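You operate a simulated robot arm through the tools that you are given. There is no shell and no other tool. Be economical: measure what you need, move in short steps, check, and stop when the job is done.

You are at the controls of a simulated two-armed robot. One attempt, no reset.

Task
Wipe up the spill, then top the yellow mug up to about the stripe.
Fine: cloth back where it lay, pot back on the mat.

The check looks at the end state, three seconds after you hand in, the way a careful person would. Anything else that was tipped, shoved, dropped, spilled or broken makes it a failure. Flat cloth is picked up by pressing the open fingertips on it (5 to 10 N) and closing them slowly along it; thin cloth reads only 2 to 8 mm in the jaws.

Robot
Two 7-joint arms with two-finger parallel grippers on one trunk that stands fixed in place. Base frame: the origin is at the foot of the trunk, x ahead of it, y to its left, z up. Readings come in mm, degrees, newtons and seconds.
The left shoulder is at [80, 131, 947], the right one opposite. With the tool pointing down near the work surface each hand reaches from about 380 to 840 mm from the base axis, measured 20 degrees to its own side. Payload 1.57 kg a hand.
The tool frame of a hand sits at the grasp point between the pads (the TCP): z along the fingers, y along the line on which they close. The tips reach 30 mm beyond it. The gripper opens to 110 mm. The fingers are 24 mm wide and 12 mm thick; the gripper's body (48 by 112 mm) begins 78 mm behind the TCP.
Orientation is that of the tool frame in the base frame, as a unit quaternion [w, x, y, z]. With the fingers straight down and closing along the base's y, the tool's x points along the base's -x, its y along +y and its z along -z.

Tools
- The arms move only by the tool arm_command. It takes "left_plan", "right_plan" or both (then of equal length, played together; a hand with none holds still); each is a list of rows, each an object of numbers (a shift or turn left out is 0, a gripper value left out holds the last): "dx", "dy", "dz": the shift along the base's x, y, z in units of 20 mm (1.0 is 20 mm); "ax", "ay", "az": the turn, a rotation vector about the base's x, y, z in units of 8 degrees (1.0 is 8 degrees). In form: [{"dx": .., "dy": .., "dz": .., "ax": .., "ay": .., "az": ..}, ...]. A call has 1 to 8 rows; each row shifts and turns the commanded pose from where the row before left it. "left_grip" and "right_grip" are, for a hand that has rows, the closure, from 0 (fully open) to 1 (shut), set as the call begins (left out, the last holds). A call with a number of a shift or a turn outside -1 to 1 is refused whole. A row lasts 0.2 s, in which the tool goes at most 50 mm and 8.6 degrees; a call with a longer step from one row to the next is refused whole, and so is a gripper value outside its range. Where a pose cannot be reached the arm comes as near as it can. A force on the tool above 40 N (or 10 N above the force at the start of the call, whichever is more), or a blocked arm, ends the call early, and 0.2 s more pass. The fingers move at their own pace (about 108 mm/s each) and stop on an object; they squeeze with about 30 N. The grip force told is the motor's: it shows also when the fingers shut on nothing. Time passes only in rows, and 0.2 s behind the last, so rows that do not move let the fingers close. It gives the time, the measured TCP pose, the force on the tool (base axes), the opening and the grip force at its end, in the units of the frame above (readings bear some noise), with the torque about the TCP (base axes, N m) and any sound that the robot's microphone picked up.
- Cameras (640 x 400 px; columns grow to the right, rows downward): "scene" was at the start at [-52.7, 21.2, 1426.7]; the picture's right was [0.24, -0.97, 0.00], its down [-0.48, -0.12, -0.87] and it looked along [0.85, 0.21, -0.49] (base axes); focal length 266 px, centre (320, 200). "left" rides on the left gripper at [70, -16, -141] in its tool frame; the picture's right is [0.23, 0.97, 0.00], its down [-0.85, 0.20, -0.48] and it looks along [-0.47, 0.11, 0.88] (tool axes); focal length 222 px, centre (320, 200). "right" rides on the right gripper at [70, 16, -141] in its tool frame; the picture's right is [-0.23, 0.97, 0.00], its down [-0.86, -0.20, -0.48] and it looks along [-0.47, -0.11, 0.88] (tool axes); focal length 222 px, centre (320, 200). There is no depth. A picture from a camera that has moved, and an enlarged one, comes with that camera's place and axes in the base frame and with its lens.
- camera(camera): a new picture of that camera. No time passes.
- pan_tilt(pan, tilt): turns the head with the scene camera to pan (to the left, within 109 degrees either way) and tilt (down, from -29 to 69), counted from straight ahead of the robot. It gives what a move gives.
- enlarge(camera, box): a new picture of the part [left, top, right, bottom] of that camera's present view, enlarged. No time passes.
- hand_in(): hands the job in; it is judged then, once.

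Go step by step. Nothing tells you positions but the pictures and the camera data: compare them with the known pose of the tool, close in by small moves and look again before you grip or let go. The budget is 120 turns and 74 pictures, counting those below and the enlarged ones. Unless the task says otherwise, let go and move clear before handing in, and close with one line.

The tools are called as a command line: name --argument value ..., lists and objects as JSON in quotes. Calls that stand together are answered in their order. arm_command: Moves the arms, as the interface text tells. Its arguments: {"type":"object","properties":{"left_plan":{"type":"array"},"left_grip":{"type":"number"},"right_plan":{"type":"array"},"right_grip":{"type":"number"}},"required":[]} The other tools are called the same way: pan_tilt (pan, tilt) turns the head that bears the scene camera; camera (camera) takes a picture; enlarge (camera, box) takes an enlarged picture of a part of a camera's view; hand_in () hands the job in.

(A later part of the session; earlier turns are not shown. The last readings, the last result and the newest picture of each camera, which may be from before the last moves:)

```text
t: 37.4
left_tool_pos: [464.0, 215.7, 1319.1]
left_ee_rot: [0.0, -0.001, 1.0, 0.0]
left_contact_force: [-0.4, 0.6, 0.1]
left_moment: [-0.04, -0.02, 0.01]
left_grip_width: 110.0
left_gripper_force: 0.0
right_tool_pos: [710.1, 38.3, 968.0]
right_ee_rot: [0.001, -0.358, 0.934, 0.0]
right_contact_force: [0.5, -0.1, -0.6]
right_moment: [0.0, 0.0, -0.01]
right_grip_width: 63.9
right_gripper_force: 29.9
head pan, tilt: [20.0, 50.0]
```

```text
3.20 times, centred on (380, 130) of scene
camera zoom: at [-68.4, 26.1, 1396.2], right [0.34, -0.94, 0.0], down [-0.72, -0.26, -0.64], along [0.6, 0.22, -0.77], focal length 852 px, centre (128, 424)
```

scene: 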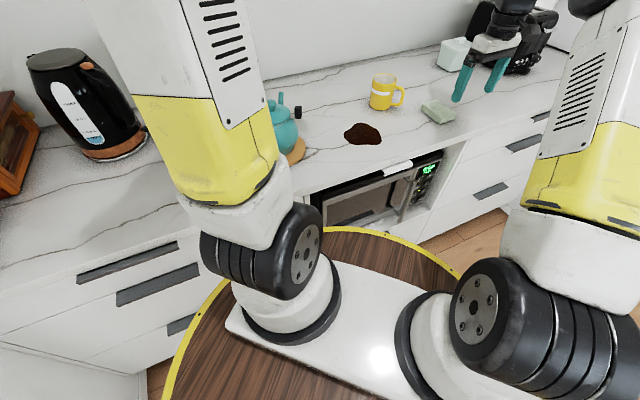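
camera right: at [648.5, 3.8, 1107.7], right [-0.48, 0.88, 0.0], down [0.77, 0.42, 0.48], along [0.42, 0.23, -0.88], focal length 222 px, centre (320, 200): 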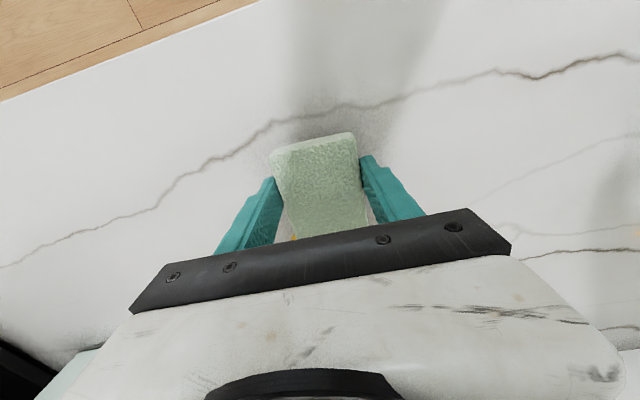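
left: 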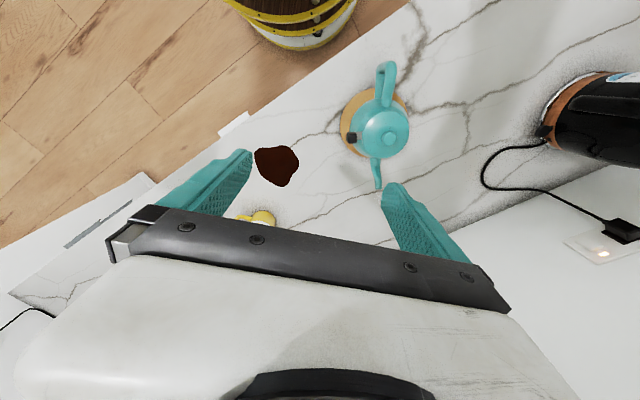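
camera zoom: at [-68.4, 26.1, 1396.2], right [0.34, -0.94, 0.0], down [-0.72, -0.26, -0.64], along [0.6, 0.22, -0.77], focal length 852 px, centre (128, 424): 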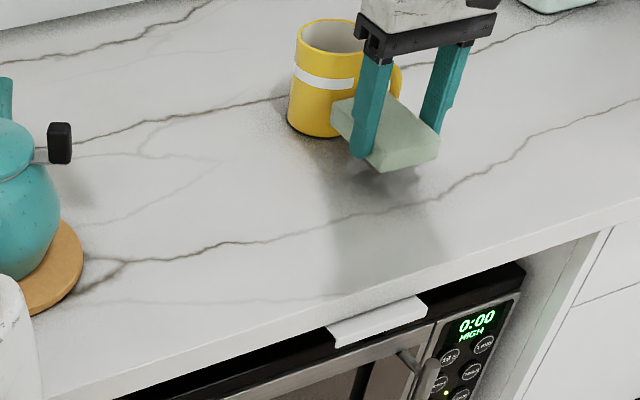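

The counter is clean. The sponge's far corner is now close to the mug handle, so I'll back straight off before travelling back to its spot.

arm_command --right_plan '[{"dx": -0.3, "dy": -0.27}, {"dx": -0.45, "dy": -0.4}, {"dx": -0.45, "dy": -0.4}, {"dx": -0.45, "dy": -0.4}]'

enlarge --camera "scene" --box '[320, 50, 520, 170]'

```text
t: 38.4
left_tool_pos: [463.7, 217.2, 1318.3]
left_ee_rot: [0.0, -0.001, 1.0, 0.0]
left_contact_force: [0.3, -1.0, 0.7]
left_moment: [-0.02, 0.0, 0.01]
left_grip_width: 110.1
left_gripper_force: 0.1
right_tool_pos: [677.2, 9.1, 965.3]
right_ee_rot: [0.001, -0.359, 0.933, -0.001]
right_contact_force: [-0.8, -0.6, -0.4]
right_moment: [-0.02, 0.0, 0.01]
right_grip_width: 63.9
right_gripper_force: 29.5
head pan, tilt: [20.0, 50.0]
```

```text
3.20 times, centred on (420, 110) of scene
camera zoom: at [-68.3, 26.0, 1396.2], right [0.34, -0.94, 0.0], down [-0.72, -0.26, -0.64], along [0.6, 0.22, -0.77], focal length 852 px, centre (0, 488)
```

zoom: 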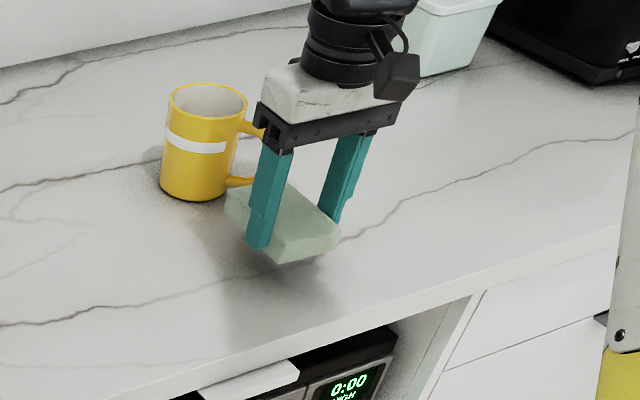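

arm_command --right_plan '[{"dx": 0.46, "dy": -0.51}, {"dx": 0.46, "dy": -0.51}, {"dx": 0.46, "dy": -0.51}, {"dx": 0.46, "dy": -0.51}, {"dx": 0.46, "dy": -0.51}, {"dx": 0.46, "dy": -0.51}, {"dx": 0.46, "dy": -0.51}, {"dx": 0.46, "dy": -0.51}]'

arm_command --right_plan '[{"dx": 0.55, "dy": -0.18}, {"dx": 0.55, "dy": -0.18}, {"dx": 0.55, "dy": -0.17}, {"dx": 0.55, "dy": -0.17}, {"dz": -0.5}, {"dz": -0.5}, {"dz": -0.4}, {}]'

camera --camera "right"

```text
t: 40.2
left_tool_pos: [463.9, 217.4, 1317.6]
left_ee_rot: [0.0, 0.0, 1.0, 0.0]
left_contact_force: [0.4, -0.6, 0.0]
left_moment: [-0.01, 0.01, -0.02]
left_grip_width: 110.0
left_gripper_force: 0.0
right_tool_pos: [751.9, -71.6, 968.0]
right_ee_rot: [0.0, -0.358, 0.934, 0.001]
right_contact_force: [0.2, -0.4, -0.7]
right_moment: [0.0, 0.01, -0.01]
right_grip_width: 64.0
right_gripper_force: 30.1
head pan, tilt: [20.0, 50.0]
```

```text
t: 42.0
left_tool_pos: [464.4, 216.6, 1318.7]
left_ee_rot: [-0.001, 0.0, 1.0, 0.0]
left_contact_force: [1.0, -0.5, 0.8]
left_moment: [-0.02, -0.02, -0.01]
left_grip_width: 109.9
left_gripper_force: 0.0
right_tool_pos: [795.2, -84.9, 940.3]
right_ee_rot: [-0.001, -0.359, 0.933, 0.0]
right_contact_force: [0.0, 0.8, -1.4]
right_moment: [0.0, 0.03, -0.04]
right_grip_width: 64.1
right_gripper_force: 30.3
head pan, tilt: [20.0, 50.0]
```

```text
37 pictures are left
camera right: at [733.4, -120.0, 1079.4], right [-0.48, 0.88, 0.0], down [0.77, 0.42, 0.48], along [0.42, 0.23, -0.88], focal length 222 px, centre (320, 200)
```

right: 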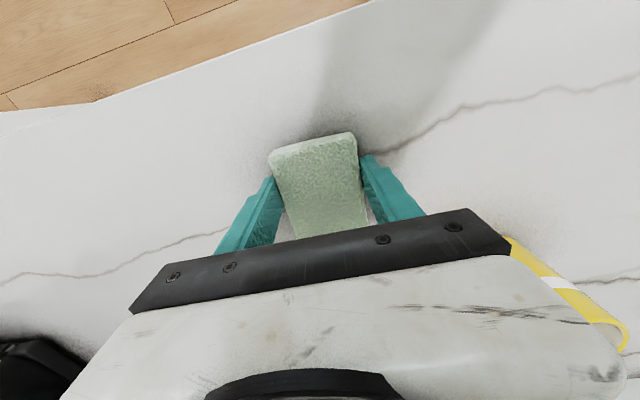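

Position matches the original, so I'll lower to contact, release and rise.

arm_command --right_plan '[{"dz": -0.1}, {"dz": -0.1}, {}]'

arm_command --right_plan '[{}, {}, {}]' --right_grip 0

arm_command --right_plan '[{"dz": 0.5}, {"dz": 1}, {"dz": 1}, {"dz": 1}, {"dz": 1}, {"dz": 1}, {"dz": 1, "dx": -0.5, "dy": -0.5}, {"dz": 1, "dx": -0.5, "dy": -0.5}]'

camera --camera "right"

```text
t: 42.8
left_tool_pos: [464.4, 215.5, 1317.9]
left_ee_rot: [0.0, 0.0, 1.0, -0.001]
left_contact_force: [0.1, -0.2, -0.3]
left_moment: [-0.03, 0.01, -0.02]
left_grip_width: 110.0
left_gripper_force: 0.0
right_tool_pos: [793.9, -85.2, 935.9]
right_ee_rot: [0.0, -0.359, 0.933, 0.001]
right_contact_force: [0.6, -0.3, -1.4]
right_moment: [0.04, 0.0, 0.02]
right_grip_width: 63.9
right_gripper_force: 30.3
head pan, tilt: [20.0, 50.0]
```

```text
t: 43.6
left_tool_pos: [464.2, 216.4, 1317.2]
left_ee_rot: [0.0, 0.0, 1.0, 0.0]
left_contact_force: [-0.1, 0.4, -0.6]
left_moment: [0.01, -0.01, -0.02]
left_grip_width: 109.7
left_gripper_force: 0.0
right_tool_pos: [794.9, -84.7, 935.8]
right_ee_rot: [0.0, -0.358, 0.934, 0.0]
right_contact_force: [0.7, -0.6, -0.1]
right_moment: [0.01, -0.01, -0.02]
right_grip_width: 110.0
right_gripper_force: 0.0
head pan, tilt: [20.0, 50.0]
```

```text
t: 45.4
left_tool_pos: [465.1, 216.5, 1318.5]
left_ee_rot: [0.0, -0.001, 1.0, 0.0]
left_contact_force: [0.1, -0.7, 0.4]
left_moment: [-0.01, 0.0, 0.04]
left_grip_width: 110.4
left_gripper_force: 0.1
right_tool_pos: [774.5, -106.2, 1083.9]
right_ee_rot: [-0.001, -0.359, 0.933, 0.001]
right_contact_force: [-0.4, -0.2, 0.1]
right_moment: [-0.03, 0.01, 0.03]
right_grip_width: 109.9
right_gripper_force: 0.0
head pan, tilt: [20.0, 50.0]
```

```text
36 pictures are left
camera right: at [712.4, -140.0, 1225.0], right [-0.48, 0.88, 0.0], down [0.77, 0.42, 0.48], along [0.42, 0.23, -0.88], focal length 222 px, centre (320, 200)
```

right: 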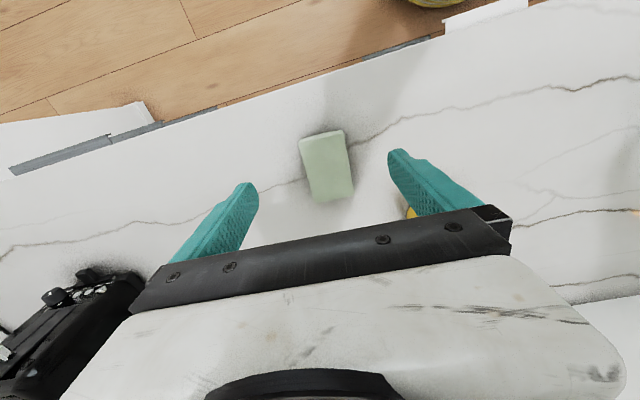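

The sponge is back in place. Now I'll withdraw the right hand and bring the left hand over the pot to study it.

arm_command --right_plan '[{"dx": -1, "dy": -0.3, "dz": 1}, {"dx": -1, "dy": -0.3, "dz": 1}, {"dx": -1, "dy": -0.3, "dz": 1}, {"dx": -1, "dy": -0.3, "dz": 1}, {"dx": -1, "dy": -0.3, "dz": 1}, {"dx": -1, "dy": -0.3, "dz": 1}, {"dx": -1, "dy": -0.3, "dz": 1}, {"dx": -1, "dy": -0.3, "dz": 1}]' --left_plan '[{"dz": -0.9, "dy": 0.6, "dx": -0.5}, {"dz": -0.9, "dy": 0.6, "dx": -0.5}, {"dz": -0.9, "dy": 0.6, "dx": -0.5}, {"dz": -0.9, "dy": 0.6, "dx": -0.5}, {"dz": -0.9, "dy": 0.6, "dx": -0.5}, {"dz": -0.9, "dy": 0.6, "dx": -0.5}, {"dz": -0.9, "dy": 0.6, "dx": -0.5}, {"dz": -0.9, "dy": 0.6, "dx": -0.5}]'

camera --camera "left"

pan_tilt --pan 40 --tilt 45

camera --camera "scene"

```text
t: 47.2
left_tool_pos: [382.1, 310.6, 1173.5]
left_ee_rot: [0.001, 0.0, 1.0, 0.0]
left_contact_force: [-0.4, 0.5, -0.5]
left_moment: [0.02, 0.03, -0.01]
left_grip_width: 110.1
left_gripper_force: 0.1
right_tool_pos: [614.4, -152.8, 1246.7]
right_ee_rot: [0.0, -0.359, 0.933, 0.0]
right_contact_force: [0.2, -0.1, -0.1]
right_moment: [-0.01, 0.05, -0.01]
right_grip_width: 110.3
right_gripper_force: 0.0
head pan, tilt: [20.0, 50.0]
```

```text
35 pictures are left
camera left: at [314.5, 294.9, 1316.5], right [-0.23, 0.97, 0.0], down [0.85, 0.2, 0.48], along [0.47, 0.11, -0.88], focal length 222 px, centre (320, 200)
```

left: 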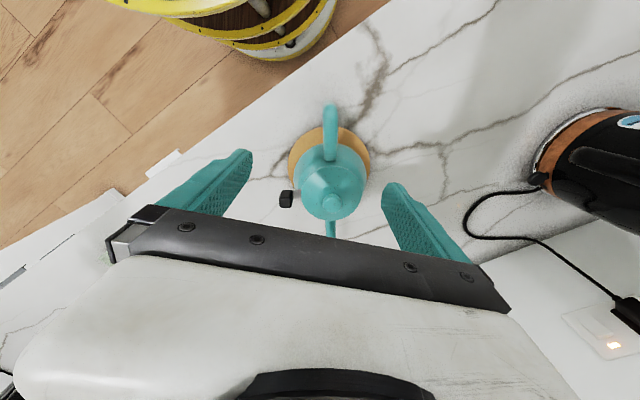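

```text
t: 48.0
left_tool_pos: [383.4, 311.7, 1173.5]
left_ee_rot: [0.001, 0.001, 1.0, 0.0]
left_contact_force: [-0.1, 0.6, 0.6]
left_moment: [0.02, -0.01, -0.01]
left_grip_width: 110.0
left_gripper_force: 0.2
right_tool_pos: [615.1, -152.6, 1247.7]
right_ee_rot: [0.0, -0.358, 0.934, 0.001]
right_contact_force: [0.3, -1.0, -0.2]
right_moment: [0.0, 0.0, 0.01]
right_grip_width: 110.0
right_gripper_force: 0.1
head pan, tilt: [40.0, 45.0]
```

```text
34 pictures are left
```

scene: 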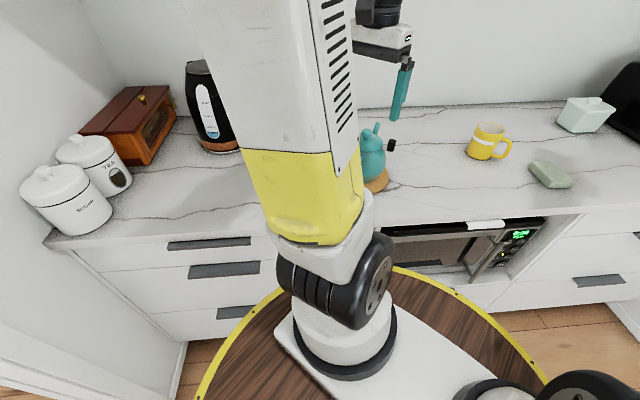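

enlarge --camera "left" --box '[260, 80, 400, 250]'

enlarge --camera "scene" --box '[340, 100, 520, 210]'

```text
2.35 times, centred on (330, 165) of left
camera zoom: at [314.5, 294.8, 1316.7], right [-0.23, 0.97, 0.0], down [0.85, 0.2, 0.48], along [0.47, 0.11, -0.88], focal length 523 px, centre (296, 282)
```

zoom: 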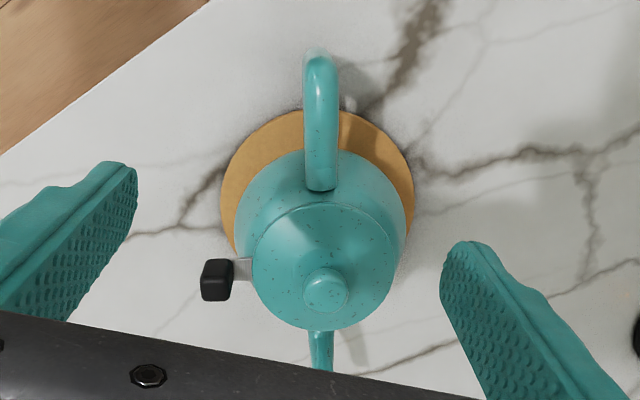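

```text
3.56 times, centred on (430, 155) of scene
camera zoom: at [-78.5, 51.8, 1403.1], right [0.64, -0.77, 0.0], down [-0.54, -0.45, -0.71], along [0.54, 0.45, -0.71], focal length 947 px, centre (-71, 360)
```

zoom: 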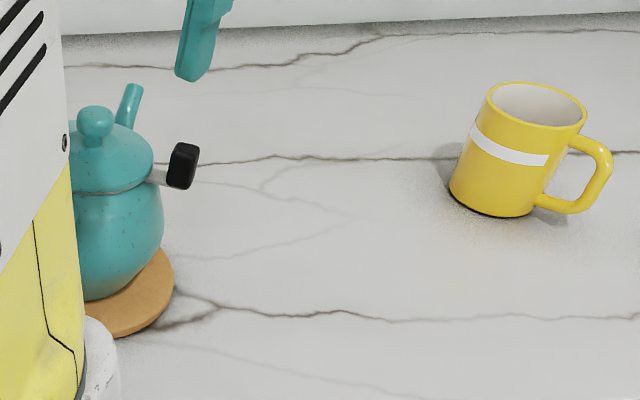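

The pot's lid knob works out at (460,346,1045), the outer handle bar near (344,316), the spout tip about (577,377,1007), and a black side knob about (481,281,1021). I want a side view of the handle and that knob from the right hand.

arm_command --right_plan '[{"dx": -1, "dy": 0.8, "dz": -0.5, "az": 0.75}, {"dx": -1, "dy": 0.8, "dz": -0.5, "az": 0.75}, {"dx": -1, "dy": 0.8, "dz": -0.5, "az": 0.75}, {"dx": -1, "dy": 0.8, "dz": -0.5, "az": 0.75}, {"dx": -1, "dy": 0.8, "dz": -0.5, "az": 0.75}, {"dx": -1, "dy": 0.8, "dz": -0.5, "az": 0.75}, {"dx": -1, "dy": 0.8, "dz": -0.5, "az": 0.75}, {"dx": -1, "dy": 0.8, "dz": -0.5, "az": 0.75}]'

arm_command --right_plan '[{"dy": 0.8, "dz": -0.7, "ax": 0.65}, {"dy": 0.8, "dz": -0.7, "ax": 0.65}, {"dy": 0.8, "dz": -0.7, "ax": 0.65}, {"dy": 0.8, "dz": -0.7, "ax": 0.65}, {"dy": 0.8, "dz": -0.7, "ax": 0.65}, {"dy": 0.8, "dz": -0.7, "ax": 0.65}, {"dy": 0.8, "dz": -0.7, "ax": 0.65}, {"dy": 0.8, "dz": -0.7, "ax": 0.65}]'

camera --camera "right"

```text
t: 49.8
left_tool_pos: [383.6, 310.6, 1174.2]
left_ee_rot: [0.001, 0.0, 1.0, 0.0]
left_contact_force: [0.1, -0.1, 0.1]
left_moment: [0.01, -0.01, -0.01]
left_grip_width: 110.0
left_gripper_force: 0.0
right_tool_pos: [454.1, -25.5, 1167.3]
right_ee_rot: [0.0, 0.708, -0.706, 0.0]
right_contact_force: [0.3, 0.7, 0.4]
right_moment: [0.01, 0.01, -0.05]
right_grip_width: 110.0
right_gripper_force: 0.1
head pan, tilt: [40.0, 45.0]
```

```text
t: 51.6
left_tool_pos: [383.8, 311.3, 1173.4]
left_ee_rot: [-0.001, -0.001, 1.0, 0.0]
left_contact_force: [0.4, 0.2, 0.3]
left_moment: [0.05, -0.03, 0.0]
left_grip_width: 110.0
left_gripper_force: 0.0
right_tool_pos: [455.3, 102.7, 1054.1]
right_ee_rot: [-0.252, 0.661, -0.66, -0.252]
right_contact_force: [-0.5, -0.2, -0.6]
right_moment: [-0.04, -0.04, -0.04]
right_grip_width: 109.7
right_gripper_force: 0.2
head pan, tilt: [40.0, 45.0]
```

```text
31 pictures are left
camera right: at [439.2, -41.9, 1112.2], right [-0.97, 0.17, 0.15], down [0.2, 0.32, 0.93], along [0.11, 0.93, -0.35], focal length 222 px, centre (320, 200)
```

right: 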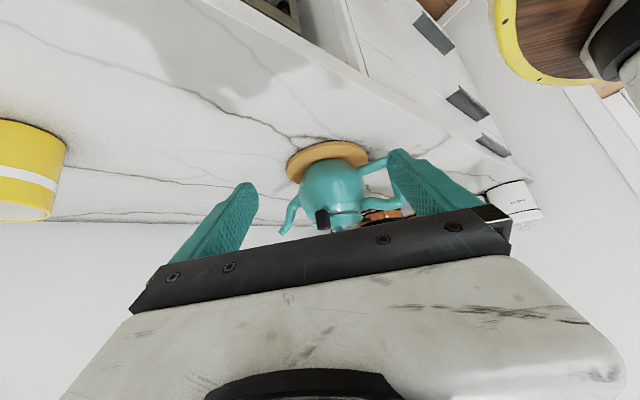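

arm_command --right_plan '[{"dx": -0.8, "dz": 0.7}, {"dx": -0.8, "dz": 0.7}, {"dx": -0.8, "dz": 0.7}]'

enlarge --camera "right" --box '[230, 90, 430, 250]'

```text
t: 52.4
left_tool_pos: [382.7, 312.0, 1174.2]
left_ee_rot: [-0.001, -0.001, 1.0, 0.0]
left_contact_force: [-0.7, 0.2, 0.0]
left_moment: [0.01, 0.0, -0.01]
left_grip_width: 109.9
left_gripper_force: 0.1
right_tool_pos: [406.1, 103.0, 1096.3]
right_ee_rot: [-0.251, 0.661, -0.661, -0.25]
right_contact_force: [0.1, -0.7, 0.1]
right_moment: [0.02, 0.02, 0.0]
right_grip_width: 109.9
right_gripper_force: 0.0
head pan, tilt: [40.0, 45.0]
```

```text
2.50 times, centred on (330, 170) of right
camera zoom: at [391.4, -42.4, 1153.7], right [-0.97, 0.17, 0.15], down [0.2, 0.32, 0.93], along [0.11, 0.93, -0.35], focal length 555 px, centre (295, 275)
```

zoom: 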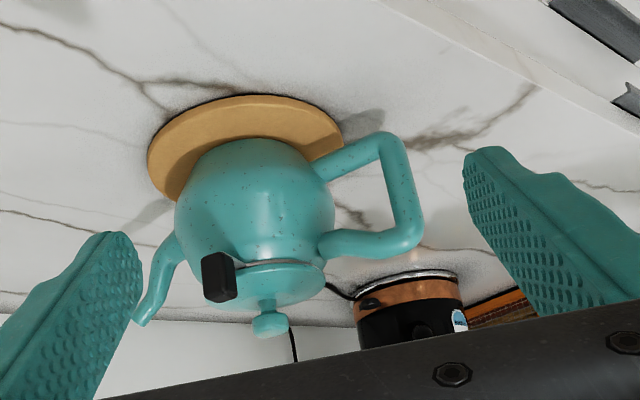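

Clear now: the handle has a straight vertical outer bar at about (349,316), z 937–1004, roughly 20 mm thick. I'll withdraw the right hand, then yaw the left hand about 15° and tilt it about 30° forward for a grasp on that bar.

arm_command --right_plan '[{"dy": -1, "dx": 0.5, "dz": 0.5}, {"dy": -1, "dx": 0.5, "dz": 0.5}, {"dy": -1, "dx": 0.5, "dz": 0.5}, {"dy": -1, "dx": 0.5, "dz": 0.5}, {"dy": -1, "dx": 0.5, "dz": 0.5}, {"dy": -1, "dx": 0.5, "dz": 0.5}, {"dy": -1, "dx": 0.5, "dz": 0.5}, {"dy": -1, "dx": 0.5, "dz": 0.5}]' --left_plan '[{"az": 0.93, "dx": -0.5}, {"az": 0.92, "dx": -0.5}, {"ax": 0.24, "ay": -0.91, "dx": -0.5}, {"ax": 0.24, "ay": -0.91, "dx": -0.5}, {"ax": 0.24, "ay": -0.91, "dx": -0.5}, {"ax": 0.24, "ay": -0.91, "dx": -0.5, "dz": -0.6}, {"dx": -0.5, "dz": -0.7}, {"dx": -0.4, "dz": -0.7, "dy": -0.3}]'

camera --camera "left"

```text
t: 54.2
left_tool_pos: [306.0, 306.3, 1133.5]
left_ee_rot: [0.257, -0.125, 0.958, 0.033]
left_contact_force: [0.0, -0.1, 0.0]
left_moment: [-0.02, -0.03, -0.01]
left_grip_width: 110.1
left_gripper_force: 0.0
right_tool_pos: [487.0, -54.7, 1176.9]
right_ee_rot: [-0.25, 0.662, -0.66, -0.252]
right_contact_force: [-0.2, 0.4, -1.0]
right_moment: [0.02, -0.03, 0.01]
right_grip_width: 110.0
right_gripper_force: 0.0
head pan, tilt: [40.0, 45.0]
```

```text
29 pictures are left
camera left: at [184.5, 256.6, 1222.3], right [-0.44, 0.89, -0.11], down [0.43, 0.32, 0.84], along [0.79, 0.32, -0.53], focal length 222 px, centre (320, 200)
```

left: 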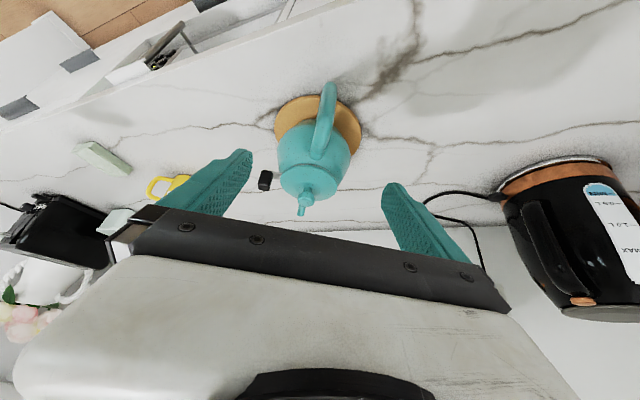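

arm_command --left_plan '[{"dz": -0.85}, {"dz": -0.85}, {"dz": -0.85}, {"dz": -0.85}, {"dz": -0.85}]'

camera --camera "left"

```text
t: 55.4
left_tool_pos: [329.4, 335.3, 1092.3]
left_ee_rot: [0.257, -0.126, 0.958, 0.032]
left_contact_force: [0.0, -0.6, 0.4]
left_moment: [0.02, -0.04, -0.01]
left_grip_width: 109.8
left_gripper_force: 0.0
left hand out of reach, approached as far as the arm can: row 1, 2, 3, 4, 5
right_tool_pos: [486.1, -56.0, 1177.3]
right_ee_rot: [-0.25, 0.662, -0.661, -0.251]
right_contact_force: [-0.2, -0.2, -0.2]
right_moment: [-0.02, -0.04, -0.01]
right_grip_width: 110.2
right_gripper_force: 0.1
head pan, tilt: [40.0, 45.0]
```

```text
28 pictures are left
camera left: at [208.4, 285.6, 1182.3], right [-0.44, 0.89, -0.11], down [0.43, 0.32, 0.84], along [0.79, 0.32, -0.53], focal length 222 px, centre (320, 200)
```

left: 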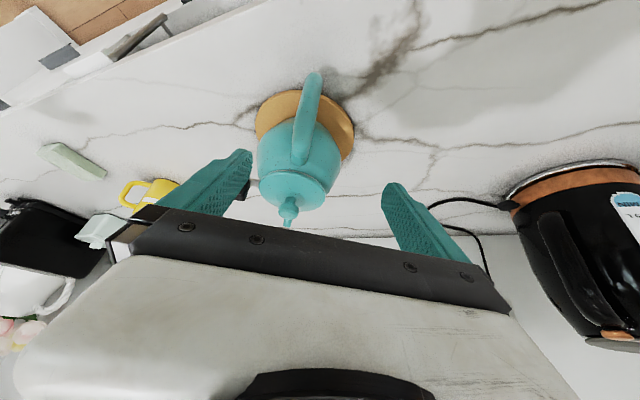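

The 30° tilt is out of reach this close in, so I'll lessen it to about 10° and re-centre.

arm_command --left_plan '[{"ax": -0.2, "ay": 0.77, "dx": 0.7, "dz": 0.8}, {"ax": -0.2, "ay": 0.77, "dx": 0.7, "dz": 0.8}, {"ax": -0.2, "ay": 0.77, "dz": 0.8}, {}]'

```text
t: 56.4
left_tool_pos: [360.1, 333.3, 1141.6]
left_ee_rot: [0.094, -0.128, 0.987, 0.013]
left_contact_force: [-0.8, 0.6, 0.0]
left_moment: [0.0, -0.03, 0.0]
left_grip_width: 110.0
left_gripper_force: 0.0
right_tool_pos: [485.9, -56.7, 1176.5]
right_ee_rot: [0.252, -0.661, 0.661, 0.251]
right_contact_force: [-0.2, 0.8, 0.8]
right_moment: [-0.02, 0.0, -0.03]
right_grip_width: 109.8
right_gripper_force: 0.1
head pan, tilt: [40.0, 45.0]
```

arm_command --left_plan '[{"dx": -0.27, "dy": -0.21, "dz": -0.81}, {"dx": -0.27, "dy": -0.21, "dz": -0.81}, {"dx": -0.27, "dy": -0.21, "dz": -0.81}, {"dx": -0.27, "dy": -0.21, "dz": -0.81}, {"dx": -0.27, "dy": -0.21, "dz": -0.81}]'

camera --camera "left"

```text
t: 57.6
left_tool_pos: [331.1, 313.5, 1059.3]
left_ee_rot: [0.094, -0.128, 0.987, 0.013]
left_contact_force: [-0.8, -0.1, 0.1]
left_moment: [0.0, -0.02, 0.01]
left_grip_width: 110.1
left_gripper_force: 0.1
right_tool_pos: [486.8, -56.3, 1177.0]
right_ee_rot: [0.251, -0.661, 0.661, 0.251]
right_contact_force: [0.9, -0.2, 0.7]
right_moment: [0.01, 0.01, 0.01]
right_grip_width: 109.9
right_gripper_force: 0.0
head pan, tilt: [40.0, 45.0]
```

```text
27 pictures are left
camera left: at [244.6, 272.8, 1186.5], right [-0.46, 0.88, -0.04], down [0.67, 0.38, 0.63], along [0.58, 0.27, -0.77], focal length 222 px, centre (320, 200)
```

left: 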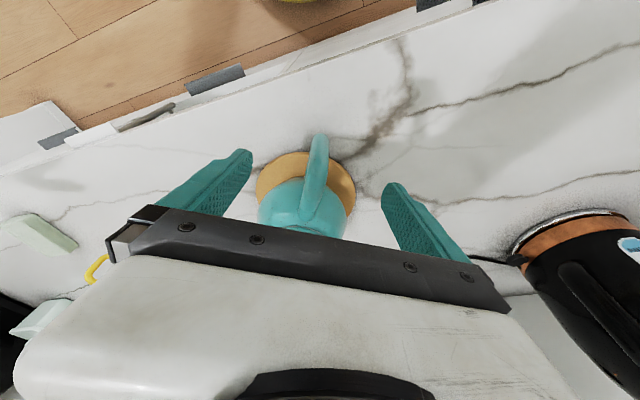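

The handle is centred between the fingers, so I'll descend along the tool axis and check.

arm_command --left_plan '[{"dx": 0.16, "dy": 0.03, "dz": -0.87}, {"dx": 0.16, "dy": 0.03, "dz": -0.87}, {"dx": 0.16, "dy": 0.03, "dz": -0.87}, {"dx": 0.16, "dy": 0.03, "dz": -0.87}, {"dx": 0.16, "dy": 0.02, "dz": -0.87}]'

camera --camera "left"

```text
t: 58.8
left_tool_pos: [345.7, 316.2, 973.1]
left_ee_rot: [0.095, -0.129, 0.987, 0.013]
left_contact_force: [-0.1, 0.7, -0.1]
left_moment: [-0.02, -0.03, -0.03]
left_grip_width: 110.2
left_gripper_force: 0.1
right_tool_pos: [486.4, -56.3, 1177.3]
right_ee_rot: [-0.251, 0.661, -0.661, -0.251]
right_contact_force: [-1.2, 0.0, -0.2]
right_moment: [0.0, -0.02, 0.0]
right_grip_width: 110.1
right_gripper_force: 0.0
head pan, tilt: [40.0, 45.0]
```

```text
26 pictures are left
camera left: at [259.0, 275.8, 1100.1], right [-0.46, 0.88, -0.04], down [0.67, 0.38, 0.63], along [0.58, 0.27, -0.77], focal length 222 px, centre (320, 200)
```

left: 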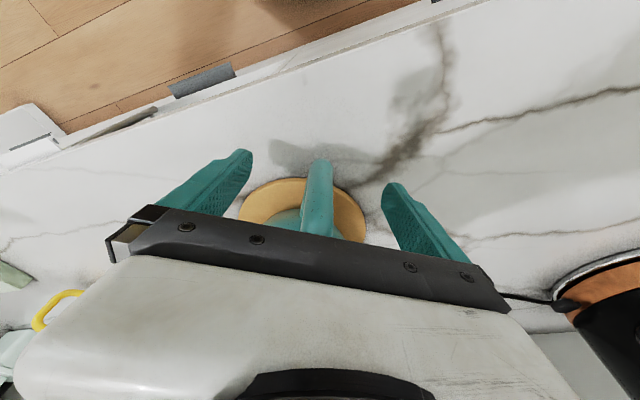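

arm_command --left_plan '[{}, {}, {}, {}]' --left_grip 1

arm_command --left_plan '[{"dz": 0.15}, {"dz": 0.15}, {"dz": 0.15}, {"dz": 0.15}, {}]'

camera --camera "left"

```text
t: 59.8
left_tool_pos: [347.0, 316.6, 973.3]
left_ee_rot: [0.095, -0.127, 0.987, 0.013]
left_contact_force: [0.2, 0.4, -0.8]
left_moment: [-0.1, 0.1, 0.03]
left_grip_width: 19.9
left_gripper_force: 29.8
right_tool_pos: [487.3, -56.5, 1176.1]
right_ee_rot: [-0.251, 0.661, -0.661, -0.251]
right_contact_force: [0.7, 0.2, 0.5]
right_moment: [-0.02, 0.01, -0.01]
right_grip_width: 109.9
right_gripper_force: 0.0
head pan, tilt: [40.0, 45.0]
```

```text
t: 61.0
left_tool_pos: [347.7, 315.2, 985.7]
left_ee_rot: [0.095, -0.129, 0.987, 0.014]
left_contact_force: [0.0, 0.7, -8.5]
left_moment: [-0.22, 0.85, -0.02]
left_grip_width: 19.3
left_gripper_force: 30.3
right_tool_pos: [487.3, -55.6, 1177.2]
right_ee_rot: [-0.251, 0.661, -0.661, -0.252]
right_contact_force: [0.4, 0.0, 0.3]
right_moment: [0.01, 0.04, -0.01]
right_grip_width: 109.9
right_gripper_force: 0.0
head pan, tilt: [40.0, 45.0]
```

```text
25 pictures are left
camera left: at [260.2, 275.1, 1112.3], right [-0.47, 0.88, -0.04], down [0.67, 0.38, 0.63], along [0.58, 0.27, -0.77], focal length 222 px, centre (320, 200)
```

left: 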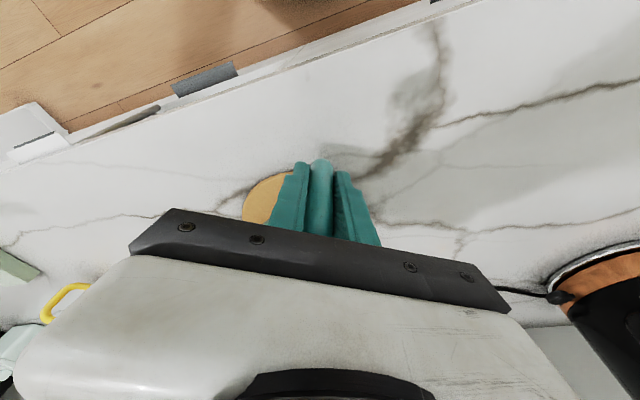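

The pot is lifted: 8.5 N, about 0.87 kg, grip steady at 19 mm. I'll raise it higher smoothly and check that it hangs level.

arm_command --left_plan '[{"dz": 0.4}, {"dz": 0.6}, {"dz": 0.8}, {"dz": 0.9}, {"dz": 0.9}, {"dz": 0.9}, {"dz": 0.7}, {"dz": 0.5}]'

camera --camera "right"

```text
t: 62.8
left_tool_pos: [349.2, 317.1, 1099.1]
left_ee_rot: [0.094, -0.129, 0.987, 0.013]
left_contact_force: [-0.6, -0.3, -8.8]
left_moment: [-0.24, 0.86, 0.02]
left_grip_width: 19.8
left_gripper_force: 29.5
right_tool_pos: [487.2, -55.7, 1177.0]
right_ee_rot: [-0.251, 0.661, -0.661, -0.251]
right_contact_force: [0.0, 0.0, 0.0]
right_moment: [0.02, 0.01, -0.04]
right_grip_width: 109.7
right_gripper_force: 0.0
head pan, tilt: [40.0, 45.0]
```

```text
24 pictures are left
camera right: at [471.6, -201.6, 1234.2], right [-0.97, 0.17, 0.15], down [0.2, 0.32, 0.93], along [0.11, 0.93, -0.35], focal length 222 px, centre (320, 200)
```

right: 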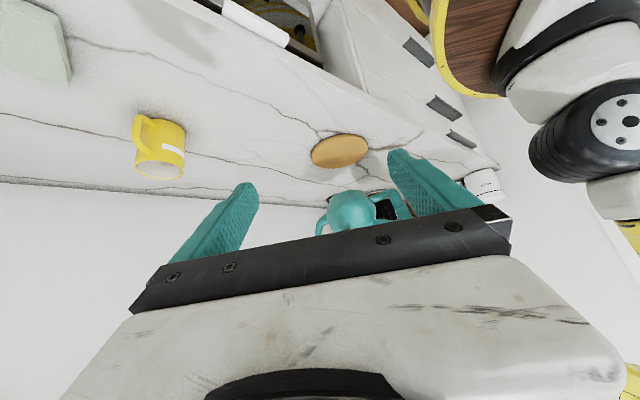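

The pot hangs level. I'll position the right hand as a watching camera looking down into the mug from its right side.

arm_command --right_plan '[{"ax": -0.9, "dx": 0.9}, {"ax": -0.9, "dx": 0.9}, {"ax": -0.8, "dx": 0.9}, {"az": -0.8, "dx": 0.9}, {"az": -0.8, "dx": 0.9}, {"az": -0.8, "dx": 0.9}, {"az": -0.75, "dx": 0.9, "dz": -0.7}, {"dx": 0.9, "dz": -0.8}]'

arm_command --right_plan '[{"dx": 1}, {"dx": 1}, {"dx": 0.9}, {"dx": 0.6}]'

camera --camera "right"

```text
t: 64.6
left_tool_pos: [349.3, 317.0, 1098.6]
left_ee_rot: [0.095, -0.129, 0.987, 0.014]
left_contact_force: [-0.8, 0.1, -8.4]
left_moment: [-0.21, 0.84, -0.01]
left_grip_width: 19.9
left_gripper_force: 30.3
right_tool_pos: [628.1, -55.2, 1146.9]
right_ee_rot: [0.153, -0.527, 0.83, 0.096]
right_contact_force: [0.7, -0.3, 0.7]
right_moment: [-0.02, -0.01, 0.0]
right_grip_width: 110.0
right_gripper_force: 0.1
head pan, tilt: [40.0, 45.0]
```

```text
t: 65.6
left_tool_pos: [348.8, 316.4, 1097.8]
left_ee_rot: [0.095, -0.128, 0.987, 0.013]
left_contact_force: [-0.1, 0.9, -8.3]
left_moment: [-0.21, 0.81, -0.01]
left_grip_width: 20.0
left_gripper_force: 30.0
right_tool_pos: [699.6, -56.4, 1147.2]
right_ee_rot: [0.152, -0.527, 0.83, 0.097]
right_contact_force: [-0.3, -0.4, 1.2]
right_moment: [-0.02, -0.02, 0.0]
right_grip_width: 110.0
right_gripper_force: 0.2
head pan, tilt: [40.0, 45.0]
```

```text
23 pictures are left
camera right: at [637.3, -154.2, 1252.0], right [-0.79, 0.61, 0.08], down [0.45, 0.49, 0.75], along [0.42, 0.63, -0.66], focal length 222 px, centre (320, 200)
```

right: 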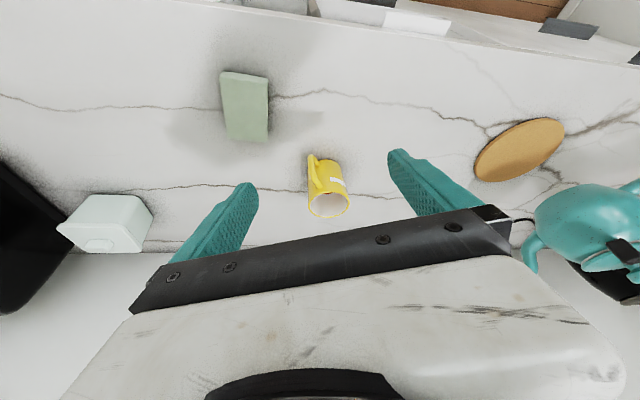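

enlarge --camera "right" --box '[290, 140, 370, 230]'

```text
4.44 times, centred on (330, 185) of right
camera zoom: at [637.3, -154.2, 1252.0], right [-0.79, 0.61, 0.08], down [0.45, 0.49, 0.75], along [0.42, 0.63, -0.66], focal length 987 px, centre (276, 267)
```

zoom: 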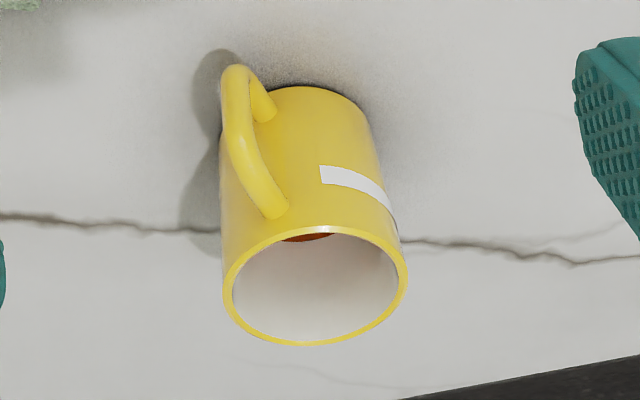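

The mug's rim centre is about (798,116,990), with the present level about z 935 and the stripe about z 961, so roughly 100 ml is needed. I'll carry the pot over, turning it to approach from the left (yaw −45°), at a safe height.

arm_command --left_plan '[{"dx": 0.3, "az": -0.15}, {"dx": 0.5, "az": -0.3, "dy": -0.05}, {"dx": 0.6, "az": -0.34, "dy": -0.05}, {"dx": 0.6, "az": -0.34, "dy": -0.05}, {"dx": 0.6, "az": -0.34, "dy": -0.05}, {"dx": 0.6, "az": -0.34, "dy": -0.05}, {"dx": 0.6, "az": -0.34, "dy": -0.05}, {"dx": 0.5, "az": -0.3, "dy": -0.05}]'

arm_command --left_plan '[{"dx": 0.5, "az": -0.3, "dy": -0.05}, {"dx": 0.6, "az": -0.34, "dy": -0.05}, {"dx": 0.6, "az": -0.34, "dy": -0.05}, {"dx": 0.6, "az": -0.34, "dy": -0.05}, {"dx": 0.6, "az": -0.34, "dy": -0.05}, {"dx": 0.6, "az": -0.34, "dy": -0.05}, {"dx": 0.6, "az": -0.34, "dy": -0.05}, {"dx": 0.5, "az": -0.3, "dy": -0.05}]'

camera --camera "right"

```text
t: 67.4
left_tool_pos: [432.7, 308.4, 1099.7]
left_ee_rot: [0.096, 0.042, 0.995, -0.004]
left_contact_force: [-0.3, -0.1, -8.2]
left_moment: [0.08, 0.88, -0.01]
left_grip_width: 19.7
left_gripper_force: 29.9
right_tool_pos: [699.8, -56.3, 1146.4]
right_ee_rot: [0.153, -0.527, 0.831, 0.095]
right_contact_force: [-0.4, 0.4, -0.7]
right_moment: [0.01, -0.01, -0.01]
right_grip_width: 110.1
right_gripper_force: 0.0
head pan, tilt: [40.0, 45.0]
```

```text
t: 69.2
left_tool_pos: [525.0, 298.9, 1097.9]
left_ee_rot: [0.093, 0.224, 0.97, -0.022]
left_contact_force: [0.0, -0.2, -8.0]
left_moment: [0.41, 0.78, -0.02]
left_grip_width: 20.0
left_gripper_force: 29.8
right_tool_pos: [699.5, -56.4, 1146.7]
right_ee_rot: [0.153, -0.526, 0.831, 0.097]
right_contact_force: [0.4, -0.3, 1.6]
right_moment: [0.01, -0.02, 0.02]
right_grip_width: 109.8
right_gripper_force: 0.1
head pan, tilt: [40.0, 45.0]
```

```text
21 pictures are left
camera right: at [637.1, -154.2, 1252.1], right [-0.79, 0.61, 0.08], down [0.45, 0.49, 0.75], along [0.42, 0.63, -0.66], focal length 222 px, centre (320, 200)
```

right: 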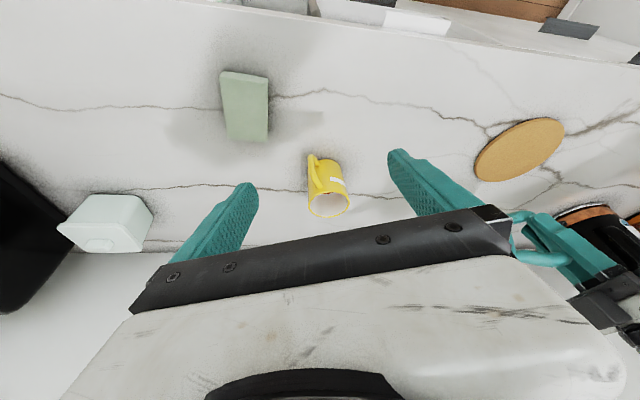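

arm_command --left_plan '[{"dx": 0.5, "az": -0.28, "dy": -0.03}, {"dx": 0.65, "az": -0.34, "dy": -0.04}, {"dx": 0.65, "az": -0.34, "dy": -0.04}, {"dx": 0.65, "az": -0.34, "dy": -0.04}, {"dx": 0.65, "az": -0.34, "dy": -0.04}, {"dx": 0.65, "az": -0.34, "dy": -0.04}, {"dx": 0.6, "az": -0.25, "dy": -0.04}, {"dx": 0.4, "az": -0.15, "dy": -0.03}]'

camera --camera "scene"

```text
t: 71.0
left_tool_pos: [619.6, 293.9, 1097.8]
left_ee_rot: [0.089, 0.381, 0.92, -0.038]
left_contact_force: [0.2, -0.1, -8.4]
left_moment: [0.56, 0.62, 0.01]
left_grip_width: 19.7
left_gripper_force: 30.2
right_tool_pos: [698.8, -56.4, 1145.6]
right_ee_rot: [0.153, -0.527, 0.83, 0.096]
right_contact_force: [0.1, 0.4, 0.0]
right_moment: [0.01, 0.0, 0.02]
right_grip_width: 110.0
right_gripper_force: 0.0
head pan, tilt: [40.0, 45.0]
```

```text
20 pictures are left
```

scene: 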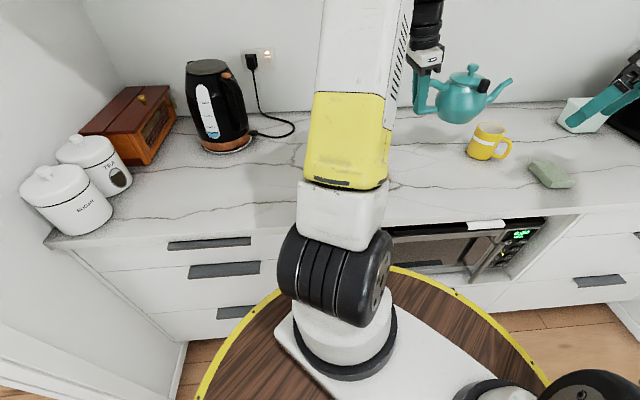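

The scene camera gives a fine side view, and the spout tip is over the mug as planned. I'll begin tilting in small steps, keeping the spout tip over the mug and lowering it.

arm_command --left_plan '[{"ax": 0.295, "ay": 0.295, "dz": -0.25, "dx": -0.03, "dy": 0.03}, {"ax": 0.295, "ay": 0.295, "dz": -0.25, "dx": -0.03, "dy": 0.03}, {"ax": 0.295, "ay": 0.295, "dz": -0.25, "dx": -0.03, "dy": 0.03}, {}]'

arm_command --left_plan '[{"ax": 0.22, "ay": 0.22, "dz": 0.07, "dx": 0.04, "dy": -0.04}, {"ax": 0.22, "ay": 0.22, "dz": 0.07, "dx": 0.04, "dy": -0.04}, {"ax": 0.22, "ay": 0.22, "dz": 0.07, "dx": 0.04, "dy": -0.04}, {"ax": 0.22, "ay": 0.22, "dz": 0.07, "dx": 0.04, "dy": -0.04}, {}]'

enlarge --camera "scene" --box '[400, 40, 560, 170]'

```text
t: 72.0
left_tool_pos: [619.2, 296.1, 1084.0]
left_ee_rot: [0.008, 0.382, 0.924, -0.003]
left_contact_force: [0.2, -0.4, -7.9]
left_moment: [0.6, 0.62, 0.0]
left_grip_width: 19.6
left_gripper_force: 30.1
right_tool_pos: [699.9, -56.1, 1146.1]
right_ee_rot: [0.153, -0.527, 0.831, 0.097]
right_contact_force: [-0.4, 0.8, 0.2]
right_moment: [-0.02, -0.01, 0.0]
right_grip_width: 109.9
right_gripper_force: 0.0
head pan, tilt: [40.0, 45.0]
```

```text
t: 73.2
left_tool_pos: [621.4, 294.4, 1090.9]
left_ee_rot: [-0.072, 0.381, 0.921, 0.031]
left_contact_force: [-0.9, -1.2, -8.9]
left_moment: [0.6, 0.53, 0.0]
left_grip_width: 20.0
left_gripper_force: 30.1
right_tool_pos: [700.7, -57.5, 1146.1]
right_ee_rot: [0.152, -0.527, 0.831, 0.097]
right_contact_force: [0.2, 0.5, 0.5]
right_moment: [-0.01, -0.02, -0.03]
right_grip_width: 110.0
right_gripper_force: 0.1
head pan, tilt: [40.0, 45.0]
```

```text
3.08 times, centred on (480, 105) of scene
camera zoom: at [-78.1, 52.0, 1403.1], right [0.64, -0.77, 0.0], down [-0.54, -0.45, -0.71], along [0.54, 0.45, -0.71], focal length 820 px, centre (-172, 492)
```

zoom: 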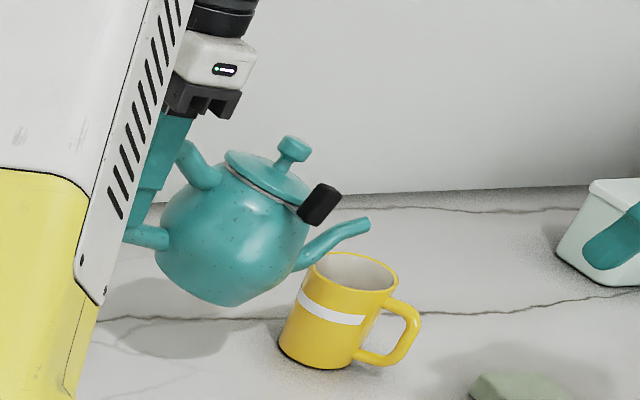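

No flow yet at 20°; spout is right over the mug. Continue to about 27°.

arm_command --left_plan '[{"ax": 0.16, "ay": 0.16, "dz": 0.16, "dx": 0.07, "dy": -0.07}, {"ax": 0.16, "ay": 0.16, "dz": 0.16, "dx": 0.07, "dy": -0.07}, {"ax": 0.16, "ay": 0.16, "dz": 0.16, "dx": 0.07, "dy": -0.07}, {"ax": 0.16, "ay": 0.16, "dz": 0.16, "dx": 0.07, "dy": -0.07}, {}]'

```text
t: 74.4
left_tool_pos: [628.2, 287.1, 1103.5]
left_ee_rot: [-0.13, 0.378, 0.915, 0.054]
left_contact_force: [-0.5, -0.2, -8.6]
left_moment: [0.55, 0.52, -0.01]
left_grip_width: 19.6
left_gripper_force: 30.0
right_tool_pos: [699.6, -56.5, 1146.2]
right_ee_rot: [0.153, -0.527, 0.83, 0.096]
right_contact_force: [0.4, -0.3, -0.2]
right_moment: [-0.04, -0.01, 0.0]
right_grip_width: 109.9
right_gripper_force: 0.0
head pan, tilt: [40.0, 45.0]
```

arm_command --left_plan '[{"ax": 0.155, "ay": 0.155, "dz": 0.26, "dx": 0.09, "dy": -0.09}, {"ax": 0.155, "ay": 0.155, "dz": 0.26, "dx": 0.09, "dy": -0.09}, {"ax": 0.155, "ay": 0.155, "dz": 0.26, "dx": 0.09, "dy": -0.09}, {"ax": 0.155, "ay": 0.155, "dz": 0.26, "dx": 0.09, "dy": -0.09}, {}]'

enlarge --camera "scene" --box '[400, 40, 560, 170]'

```text
t: 75.6
left_tool_pos: [635.3, 280.5, 1122.6]
left_ee_rot: [-0.185, 0.375, 0.905, 0.077]
left_contact_force: [-1.0, 0.2, -8.5]
left_moment: [0.45, 0.43, 0.01]
left_grip_width: 19.6
left_gripper_force: 29.7
right_tool_pos: [699.9, -56.9, 1146.4]
right_ee_rot: [0.152, -0.527, 0.83, 0.097]
right_contact_force: [0.0, -0.1, -0.3]
right_moment: [0.02, 0.01, 0.0]
right_grip_width: 110.0
right_gripper_force: 0.1
head pan, tilt: [40.0, 45.0]
```

```text
3.08 times, centred on (480, 105) of scene
camera zoom: at [-78.1, 51.9, 1403.1], right [0.64, -0.77, 0.0], down [-0.54, -0.45, -0.71], along [0.54, 0.45, -0.71], focal length 820 px, centre (-172, 492)
```

zoom: 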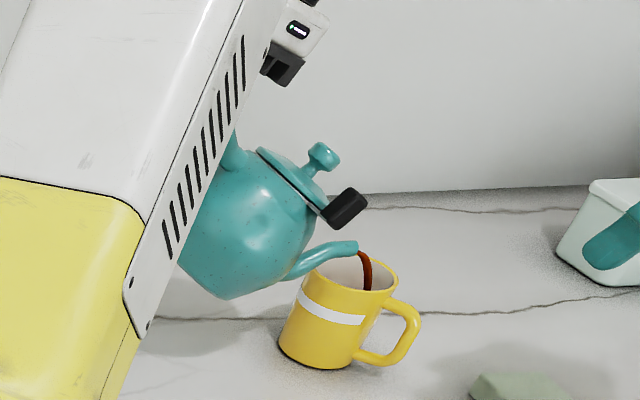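

It is pouring cleanly into the mug. I'll watch the level with the right camera in short holds.

enlarge --camera "right" --box '[290, 140, 370, 230]'

arm_command --left_plan '[{}, {}, {}]'

enlarge --camera "right" --box '[290, 140, 370, 230]'

```text
4.44 times, centred on (330, 185) of right
camera zoom: at [637.3, -154.3, 1252.0], right [-0.79, 0.61, 0.08], down [0.45, 0.49, 0.75], along [0.42, 0.63, -0.66], focal length 987 px, centre (276, 267)
```

zoom: 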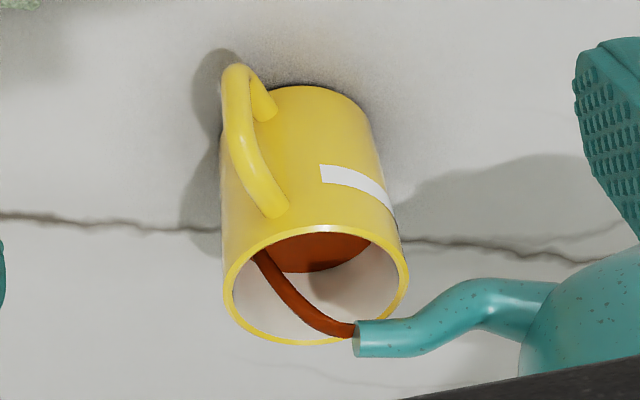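

```text
t: 76.4
left_tool_pos: [634.9, 280.5, 1122.6]
left_ee_rot: [-0.185, 0.375, 0.905, 0.077]
left_contact_force: [1.0, -0.1, -5.8]
left_moment: [0.43, 0.39, -0.03]
left_grip_width: 20.4
left_gripper_force: 29.6
right_tool_pos: [699.6, -56.6, 1146.0]
right_ee_rot: [0.153, -0.527, 0.83, 0.097]
right_contact_force: [0.2, -0.3, -0.5]
right_moment: [0.02, 0.0, 0.03]
right_grip_width: 109.8
right_gripper_force: 0.0
head pan, tilt: [40.0, 45.0]
```

```text
4.44 times, centred on (330, 185) of right
camera zoom: at [637.3, -154.3, 1252.0], right [-0.79, 0.61, 0.08], down [0.45, 0.48, 0.75], along [0.42, 0.63, -0.66], focal length 987 px, centre (276, 267)
```

zoom: 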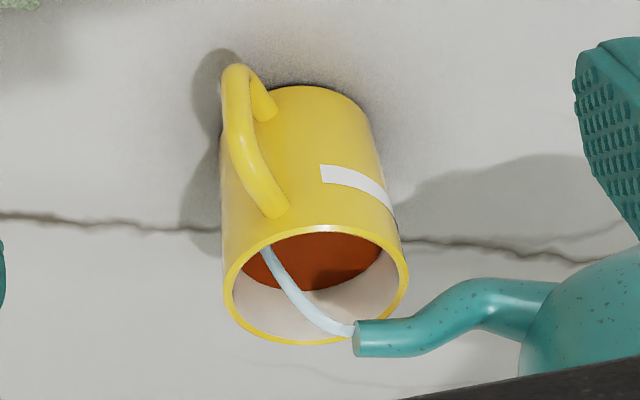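

The level is essentially at the stripe, so I'll tilt back now.

arm_command --left_plan '[{"ax": -0.65, "ay": -0.65, "dz": -0.6, "dx": -0.25, "dy": 0.25}, {"ax": -0.65, "ay": -0.65, "dz": -0.4, "dx": -0.25, "dy": 0.25}, {"ax": -0.5, "ay": -0.5, "dz": -0.2, "dx": -0.1, "dy": 0.1}]'

enlarge --camera "right" --box '[290, 140, 370, 230]'

enlarge --camera "scene" --box '[400, 40, 560, 170]'

```text
t: 77.2
left_tool_pos: [622.8, 292.9, 1099.0]
left_ee_rot: [-0.023, 0.383, 0.924, 0.009]
left_contact_force: [0.2, -0.4, -6.5]
left_moment: [0.55, 0.49, 0.04]
left_grip_width: 19.6
left_gripper_force: 29.9
right_tool_pos: [700.9, -57.5, 1145.8]
right_ee_rot: [0.153, -0.527, 0.83, 0.097]
right_contact_force: [0.3, -0.4, 0.3]
right_moment: [-0.03, 0.01, 0.03]
right_grip_width: 110.0
right_gripper_force: 0.0
head pan, tilt: [40.0, 45.0]
```

```text
4.44 times, centred on (330, 185) of right
camera zoom: at [637.5, -154.5, 1252.0], right [-0.79, 0.61, 0.08], down [0.45, 0.48, 0.75], along [0.42, 0.63, -0.66], focal length 987 px, centre (276, 267)
```

zoom: 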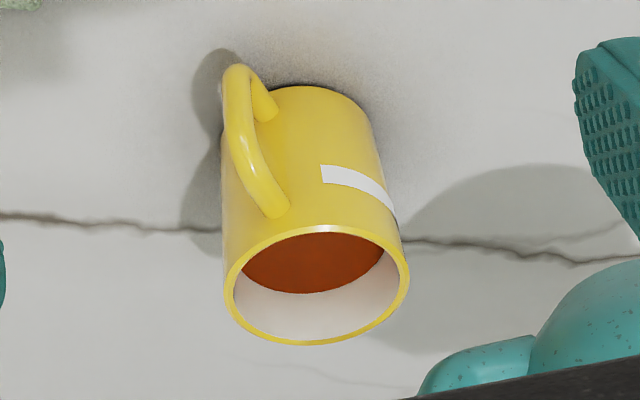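

```text
3.08 times, centred on (480, 105) of scene
camera zoom: at [-77.9, 51.9, 1403.1], right [0.64, -0.77, 0.0], down [-0.54, -0.45, -0.71], along [0.54, 0.45, -0.71], focal length 820 px, centre (-172, 492)
```

zoom: 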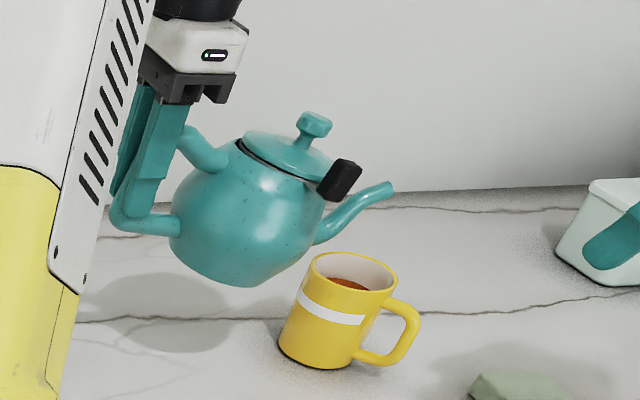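

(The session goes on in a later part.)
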